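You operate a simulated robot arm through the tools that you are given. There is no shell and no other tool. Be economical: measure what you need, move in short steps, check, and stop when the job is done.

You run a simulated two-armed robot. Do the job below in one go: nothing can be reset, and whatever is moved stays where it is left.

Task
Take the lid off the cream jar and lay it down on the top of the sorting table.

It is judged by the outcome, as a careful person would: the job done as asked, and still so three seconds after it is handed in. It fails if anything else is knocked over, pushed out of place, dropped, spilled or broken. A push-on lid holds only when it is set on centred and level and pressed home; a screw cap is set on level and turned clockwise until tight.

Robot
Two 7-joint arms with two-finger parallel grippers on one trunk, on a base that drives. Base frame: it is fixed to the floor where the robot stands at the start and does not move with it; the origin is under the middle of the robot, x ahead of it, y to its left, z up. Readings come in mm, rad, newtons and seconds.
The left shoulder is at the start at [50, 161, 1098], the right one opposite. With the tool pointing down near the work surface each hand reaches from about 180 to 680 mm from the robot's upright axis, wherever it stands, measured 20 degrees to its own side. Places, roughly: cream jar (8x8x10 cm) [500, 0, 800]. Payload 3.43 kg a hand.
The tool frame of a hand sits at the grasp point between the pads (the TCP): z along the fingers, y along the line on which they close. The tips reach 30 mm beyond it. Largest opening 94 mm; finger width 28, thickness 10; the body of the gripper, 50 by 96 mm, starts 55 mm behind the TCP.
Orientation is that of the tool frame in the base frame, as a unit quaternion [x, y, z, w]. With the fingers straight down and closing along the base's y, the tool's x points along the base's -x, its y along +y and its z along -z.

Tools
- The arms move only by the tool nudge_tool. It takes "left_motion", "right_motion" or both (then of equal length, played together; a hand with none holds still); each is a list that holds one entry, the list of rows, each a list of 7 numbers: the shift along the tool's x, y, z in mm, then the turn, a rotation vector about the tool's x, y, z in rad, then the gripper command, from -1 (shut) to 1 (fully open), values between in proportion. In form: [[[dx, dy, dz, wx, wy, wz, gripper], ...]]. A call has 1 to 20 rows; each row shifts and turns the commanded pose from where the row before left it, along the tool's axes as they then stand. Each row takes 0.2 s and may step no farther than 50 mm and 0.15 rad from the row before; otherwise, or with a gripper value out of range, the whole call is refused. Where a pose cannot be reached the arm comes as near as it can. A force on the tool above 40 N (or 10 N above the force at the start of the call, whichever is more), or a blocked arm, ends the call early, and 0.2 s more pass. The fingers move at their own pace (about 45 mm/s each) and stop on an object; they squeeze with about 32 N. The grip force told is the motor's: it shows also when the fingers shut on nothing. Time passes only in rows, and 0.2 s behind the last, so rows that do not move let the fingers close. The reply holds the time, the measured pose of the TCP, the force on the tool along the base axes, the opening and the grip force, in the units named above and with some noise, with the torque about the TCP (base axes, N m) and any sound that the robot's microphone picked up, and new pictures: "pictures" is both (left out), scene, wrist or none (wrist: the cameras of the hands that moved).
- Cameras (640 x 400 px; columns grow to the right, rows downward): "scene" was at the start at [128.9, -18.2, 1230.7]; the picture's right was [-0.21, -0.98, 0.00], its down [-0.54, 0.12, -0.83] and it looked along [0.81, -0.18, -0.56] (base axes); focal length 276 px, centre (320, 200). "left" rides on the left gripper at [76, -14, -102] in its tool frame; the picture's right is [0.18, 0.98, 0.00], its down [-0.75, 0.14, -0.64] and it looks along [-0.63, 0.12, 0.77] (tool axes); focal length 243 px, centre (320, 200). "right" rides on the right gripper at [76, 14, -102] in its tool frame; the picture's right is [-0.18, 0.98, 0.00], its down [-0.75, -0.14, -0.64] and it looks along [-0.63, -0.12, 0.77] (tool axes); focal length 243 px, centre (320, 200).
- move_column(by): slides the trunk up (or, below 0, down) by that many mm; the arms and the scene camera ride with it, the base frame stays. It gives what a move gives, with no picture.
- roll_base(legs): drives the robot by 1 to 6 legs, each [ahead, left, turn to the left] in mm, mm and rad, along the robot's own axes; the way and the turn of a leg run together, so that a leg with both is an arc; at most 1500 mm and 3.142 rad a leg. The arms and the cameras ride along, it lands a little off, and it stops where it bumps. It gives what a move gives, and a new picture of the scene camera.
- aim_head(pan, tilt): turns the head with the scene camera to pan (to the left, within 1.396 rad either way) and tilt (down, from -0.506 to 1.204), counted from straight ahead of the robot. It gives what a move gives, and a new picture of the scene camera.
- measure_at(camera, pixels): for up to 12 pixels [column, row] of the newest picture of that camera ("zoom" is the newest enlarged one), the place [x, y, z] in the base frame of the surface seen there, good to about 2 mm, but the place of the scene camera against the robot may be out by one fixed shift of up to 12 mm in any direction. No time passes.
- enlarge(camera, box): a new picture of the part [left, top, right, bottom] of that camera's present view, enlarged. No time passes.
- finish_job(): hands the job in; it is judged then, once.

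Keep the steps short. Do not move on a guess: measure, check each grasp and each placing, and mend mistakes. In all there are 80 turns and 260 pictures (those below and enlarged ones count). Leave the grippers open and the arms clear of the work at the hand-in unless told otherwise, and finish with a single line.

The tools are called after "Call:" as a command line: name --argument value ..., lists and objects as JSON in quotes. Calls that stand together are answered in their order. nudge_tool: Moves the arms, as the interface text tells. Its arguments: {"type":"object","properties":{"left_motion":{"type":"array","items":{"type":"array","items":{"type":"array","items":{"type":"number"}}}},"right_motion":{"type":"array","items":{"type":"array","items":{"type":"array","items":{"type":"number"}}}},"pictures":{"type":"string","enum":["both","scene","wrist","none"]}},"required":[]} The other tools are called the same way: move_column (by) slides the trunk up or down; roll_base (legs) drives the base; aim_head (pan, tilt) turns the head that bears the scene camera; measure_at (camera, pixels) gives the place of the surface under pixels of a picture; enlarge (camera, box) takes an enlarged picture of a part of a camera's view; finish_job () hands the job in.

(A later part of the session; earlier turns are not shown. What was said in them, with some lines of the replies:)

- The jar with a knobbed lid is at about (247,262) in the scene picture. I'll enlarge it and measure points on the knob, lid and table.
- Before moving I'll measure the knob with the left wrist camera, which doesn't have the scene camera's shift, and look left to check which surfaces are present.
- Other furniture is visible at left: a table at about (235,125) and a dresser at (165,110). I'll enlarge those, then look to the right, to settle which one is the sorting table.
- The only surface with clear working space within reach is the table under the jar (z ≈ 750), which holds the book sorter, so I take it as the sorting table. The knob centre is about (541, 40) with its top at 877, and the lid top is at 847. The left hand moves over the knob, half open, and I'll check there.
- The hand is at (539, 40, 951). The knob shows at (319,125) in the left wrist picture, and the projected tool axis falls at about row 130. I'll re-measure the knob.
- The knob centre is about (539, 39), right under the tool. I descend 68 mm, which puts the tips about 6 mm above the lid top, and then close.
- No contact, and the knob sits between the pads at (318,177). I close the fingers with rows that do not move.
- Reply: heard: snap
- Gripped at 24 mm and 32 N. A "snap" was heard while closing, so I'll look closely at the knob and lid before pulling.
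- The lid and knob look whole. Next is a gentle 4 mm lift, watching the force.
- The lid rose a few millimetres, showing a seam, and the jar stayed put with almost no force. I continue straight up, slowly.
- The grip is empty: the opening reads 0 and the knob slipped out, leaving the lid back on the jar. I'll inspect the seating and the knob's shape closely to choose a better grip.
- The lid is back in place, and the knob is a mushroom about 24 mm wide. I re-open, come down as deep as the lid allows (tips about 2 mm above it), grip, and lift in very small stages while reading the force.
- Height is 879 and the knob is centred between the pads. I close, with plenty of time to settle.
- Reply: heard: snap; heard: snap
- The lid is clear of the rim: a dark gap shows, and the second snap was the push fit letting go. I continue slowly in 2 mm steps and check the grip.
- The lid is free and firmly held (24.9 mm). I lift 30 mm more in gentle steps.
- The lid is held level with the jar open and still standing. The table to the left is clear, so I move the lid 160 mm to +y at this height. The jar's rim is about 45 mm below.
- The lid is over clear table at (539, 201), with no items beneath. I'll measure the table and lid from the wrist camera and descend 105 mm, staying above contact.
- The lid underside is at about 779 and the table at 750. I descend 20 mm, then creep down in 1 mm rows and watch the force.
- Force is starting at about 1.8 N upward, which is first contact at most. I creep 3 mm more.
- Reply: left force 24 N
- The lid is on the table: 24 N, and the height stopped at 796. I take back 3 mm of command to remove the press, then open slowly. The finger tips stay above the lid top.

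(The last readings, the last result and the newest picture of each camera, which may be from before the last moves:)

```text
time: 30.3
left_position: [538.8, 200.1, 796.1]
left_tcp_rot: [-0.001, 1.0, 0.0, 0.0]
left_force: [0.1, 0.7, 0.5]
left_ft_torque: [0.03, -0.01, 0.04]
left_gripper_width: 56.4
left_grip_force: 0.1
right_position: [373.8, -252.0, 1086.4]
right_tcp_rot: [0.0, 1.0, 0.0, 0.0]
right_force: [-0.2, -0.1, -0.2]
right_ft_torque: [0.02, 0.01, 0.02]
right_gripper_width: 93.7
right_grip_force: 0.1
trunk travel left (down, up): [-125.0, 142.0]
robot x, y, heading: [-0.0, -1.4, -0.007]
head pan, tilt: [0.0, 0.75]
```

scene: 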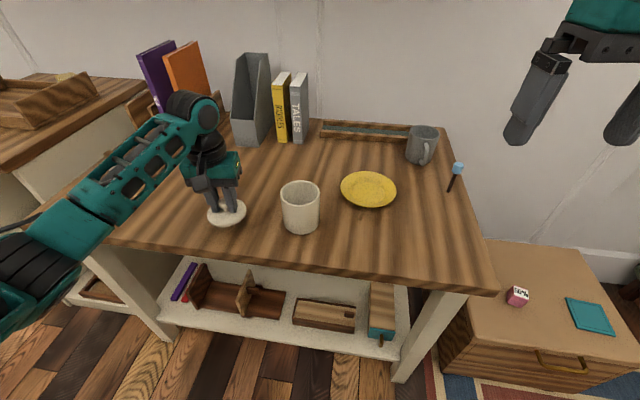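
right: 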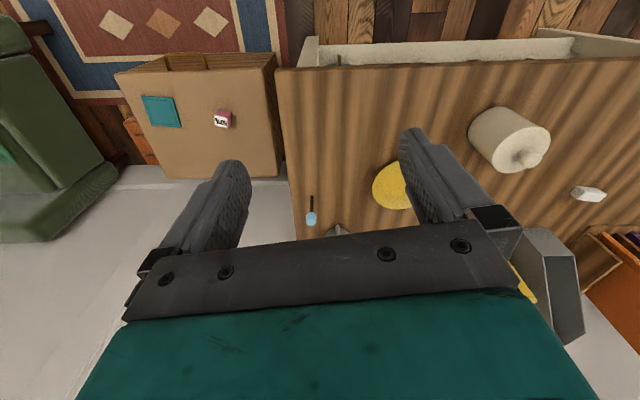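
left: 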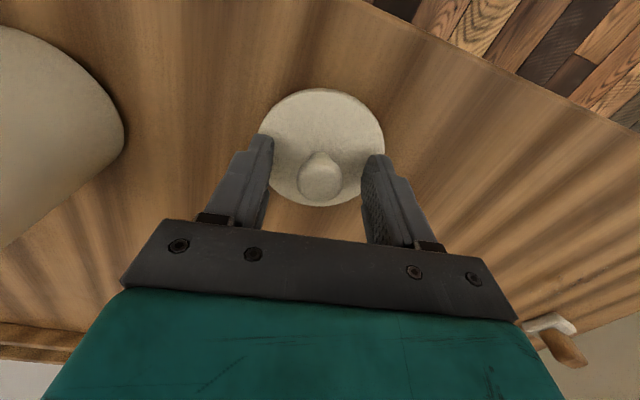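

The lid is released and lying flat with no force left. I raise the hand straight up, then open it fully.

Call:
nudge_tool --left_motion '[[[0, 0, -10, 0, 0, 0, 0.2], [0, 0, -20, 0, 0, 0, 0.2], [0, 0, -30, 0, 0, 0, 0.2], [0, 0, -40, 0, 0, 0, 1], [0, 0, -40, 0, 0, 0, 1], [0, 0, -40, 0, 0, 0, 1], [0, 0, -30, 0, 0, 0, 1], [0, 0, 0, 0, 0, 0, 1]]]' --pictures "both"

Call:
enlarge --camera "scene" --box '[170, 140, 350, 250]'

```text
time: 32.1
left_position: [539.1, 202.0, 1005.5]
left_tcp_rot: [-0.001, 1.0, 0.0, 0.001]
left_force: [-0.6, -0.4, 0.2]
left_ft_torque: [-0.02, 0.04, 0.01]
left_gripper_width: 94.0
left_grip_force: 0.0
right_position: [374.3, -251.2, 1086.5]
right_tcp_rot: [-0.001, 1.0, 0.001, 0.0]
right_force: [-0.7, -0.2, -0.3]
right_ft_torque: [0.02, 0.01, 0.01]
right_gripper_width: 94.0
right_grip_force: 0.0
trunk travel left (down, up): [-125.0, 142.0]
robot x, y, heading: [1.5, 2.0, -0.001]
head pan, tilt: [0.0, 0.75]
```

scene: 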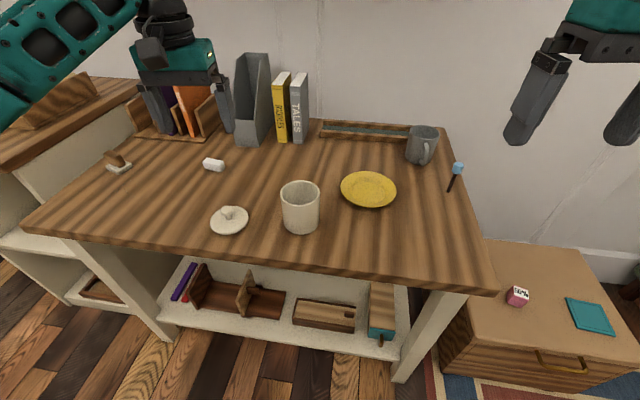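
left: 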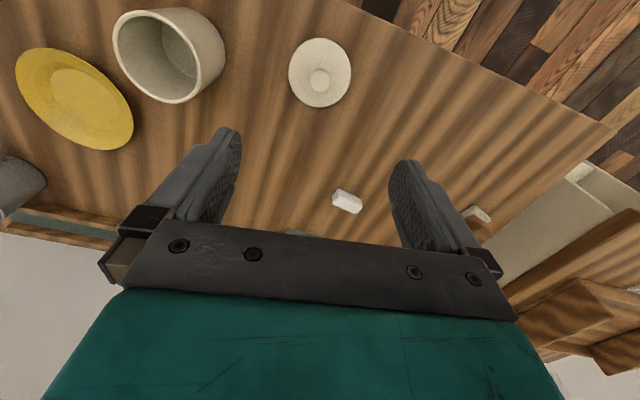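

```text
3.56 times, centred on (260, 195) of scene
```

zoom: 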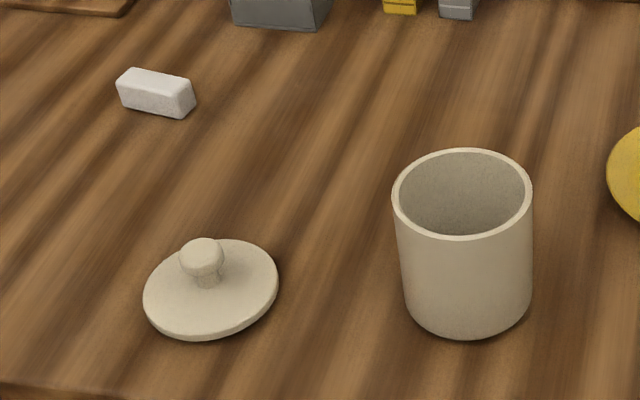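

The lid lies flat on the table at about (230,219), the jar stands open where it was, and nothing else moved. Both grippers are open and clear, so I hand in.

Call:
finish_job

```text
The job is handed in.
```

The cream jar's lid is off and lying flat on top of the sorting table, taken to be the table the jar stands on; the first grip slipped and the lid dropped back onto the jar, but nothing was knocked over.
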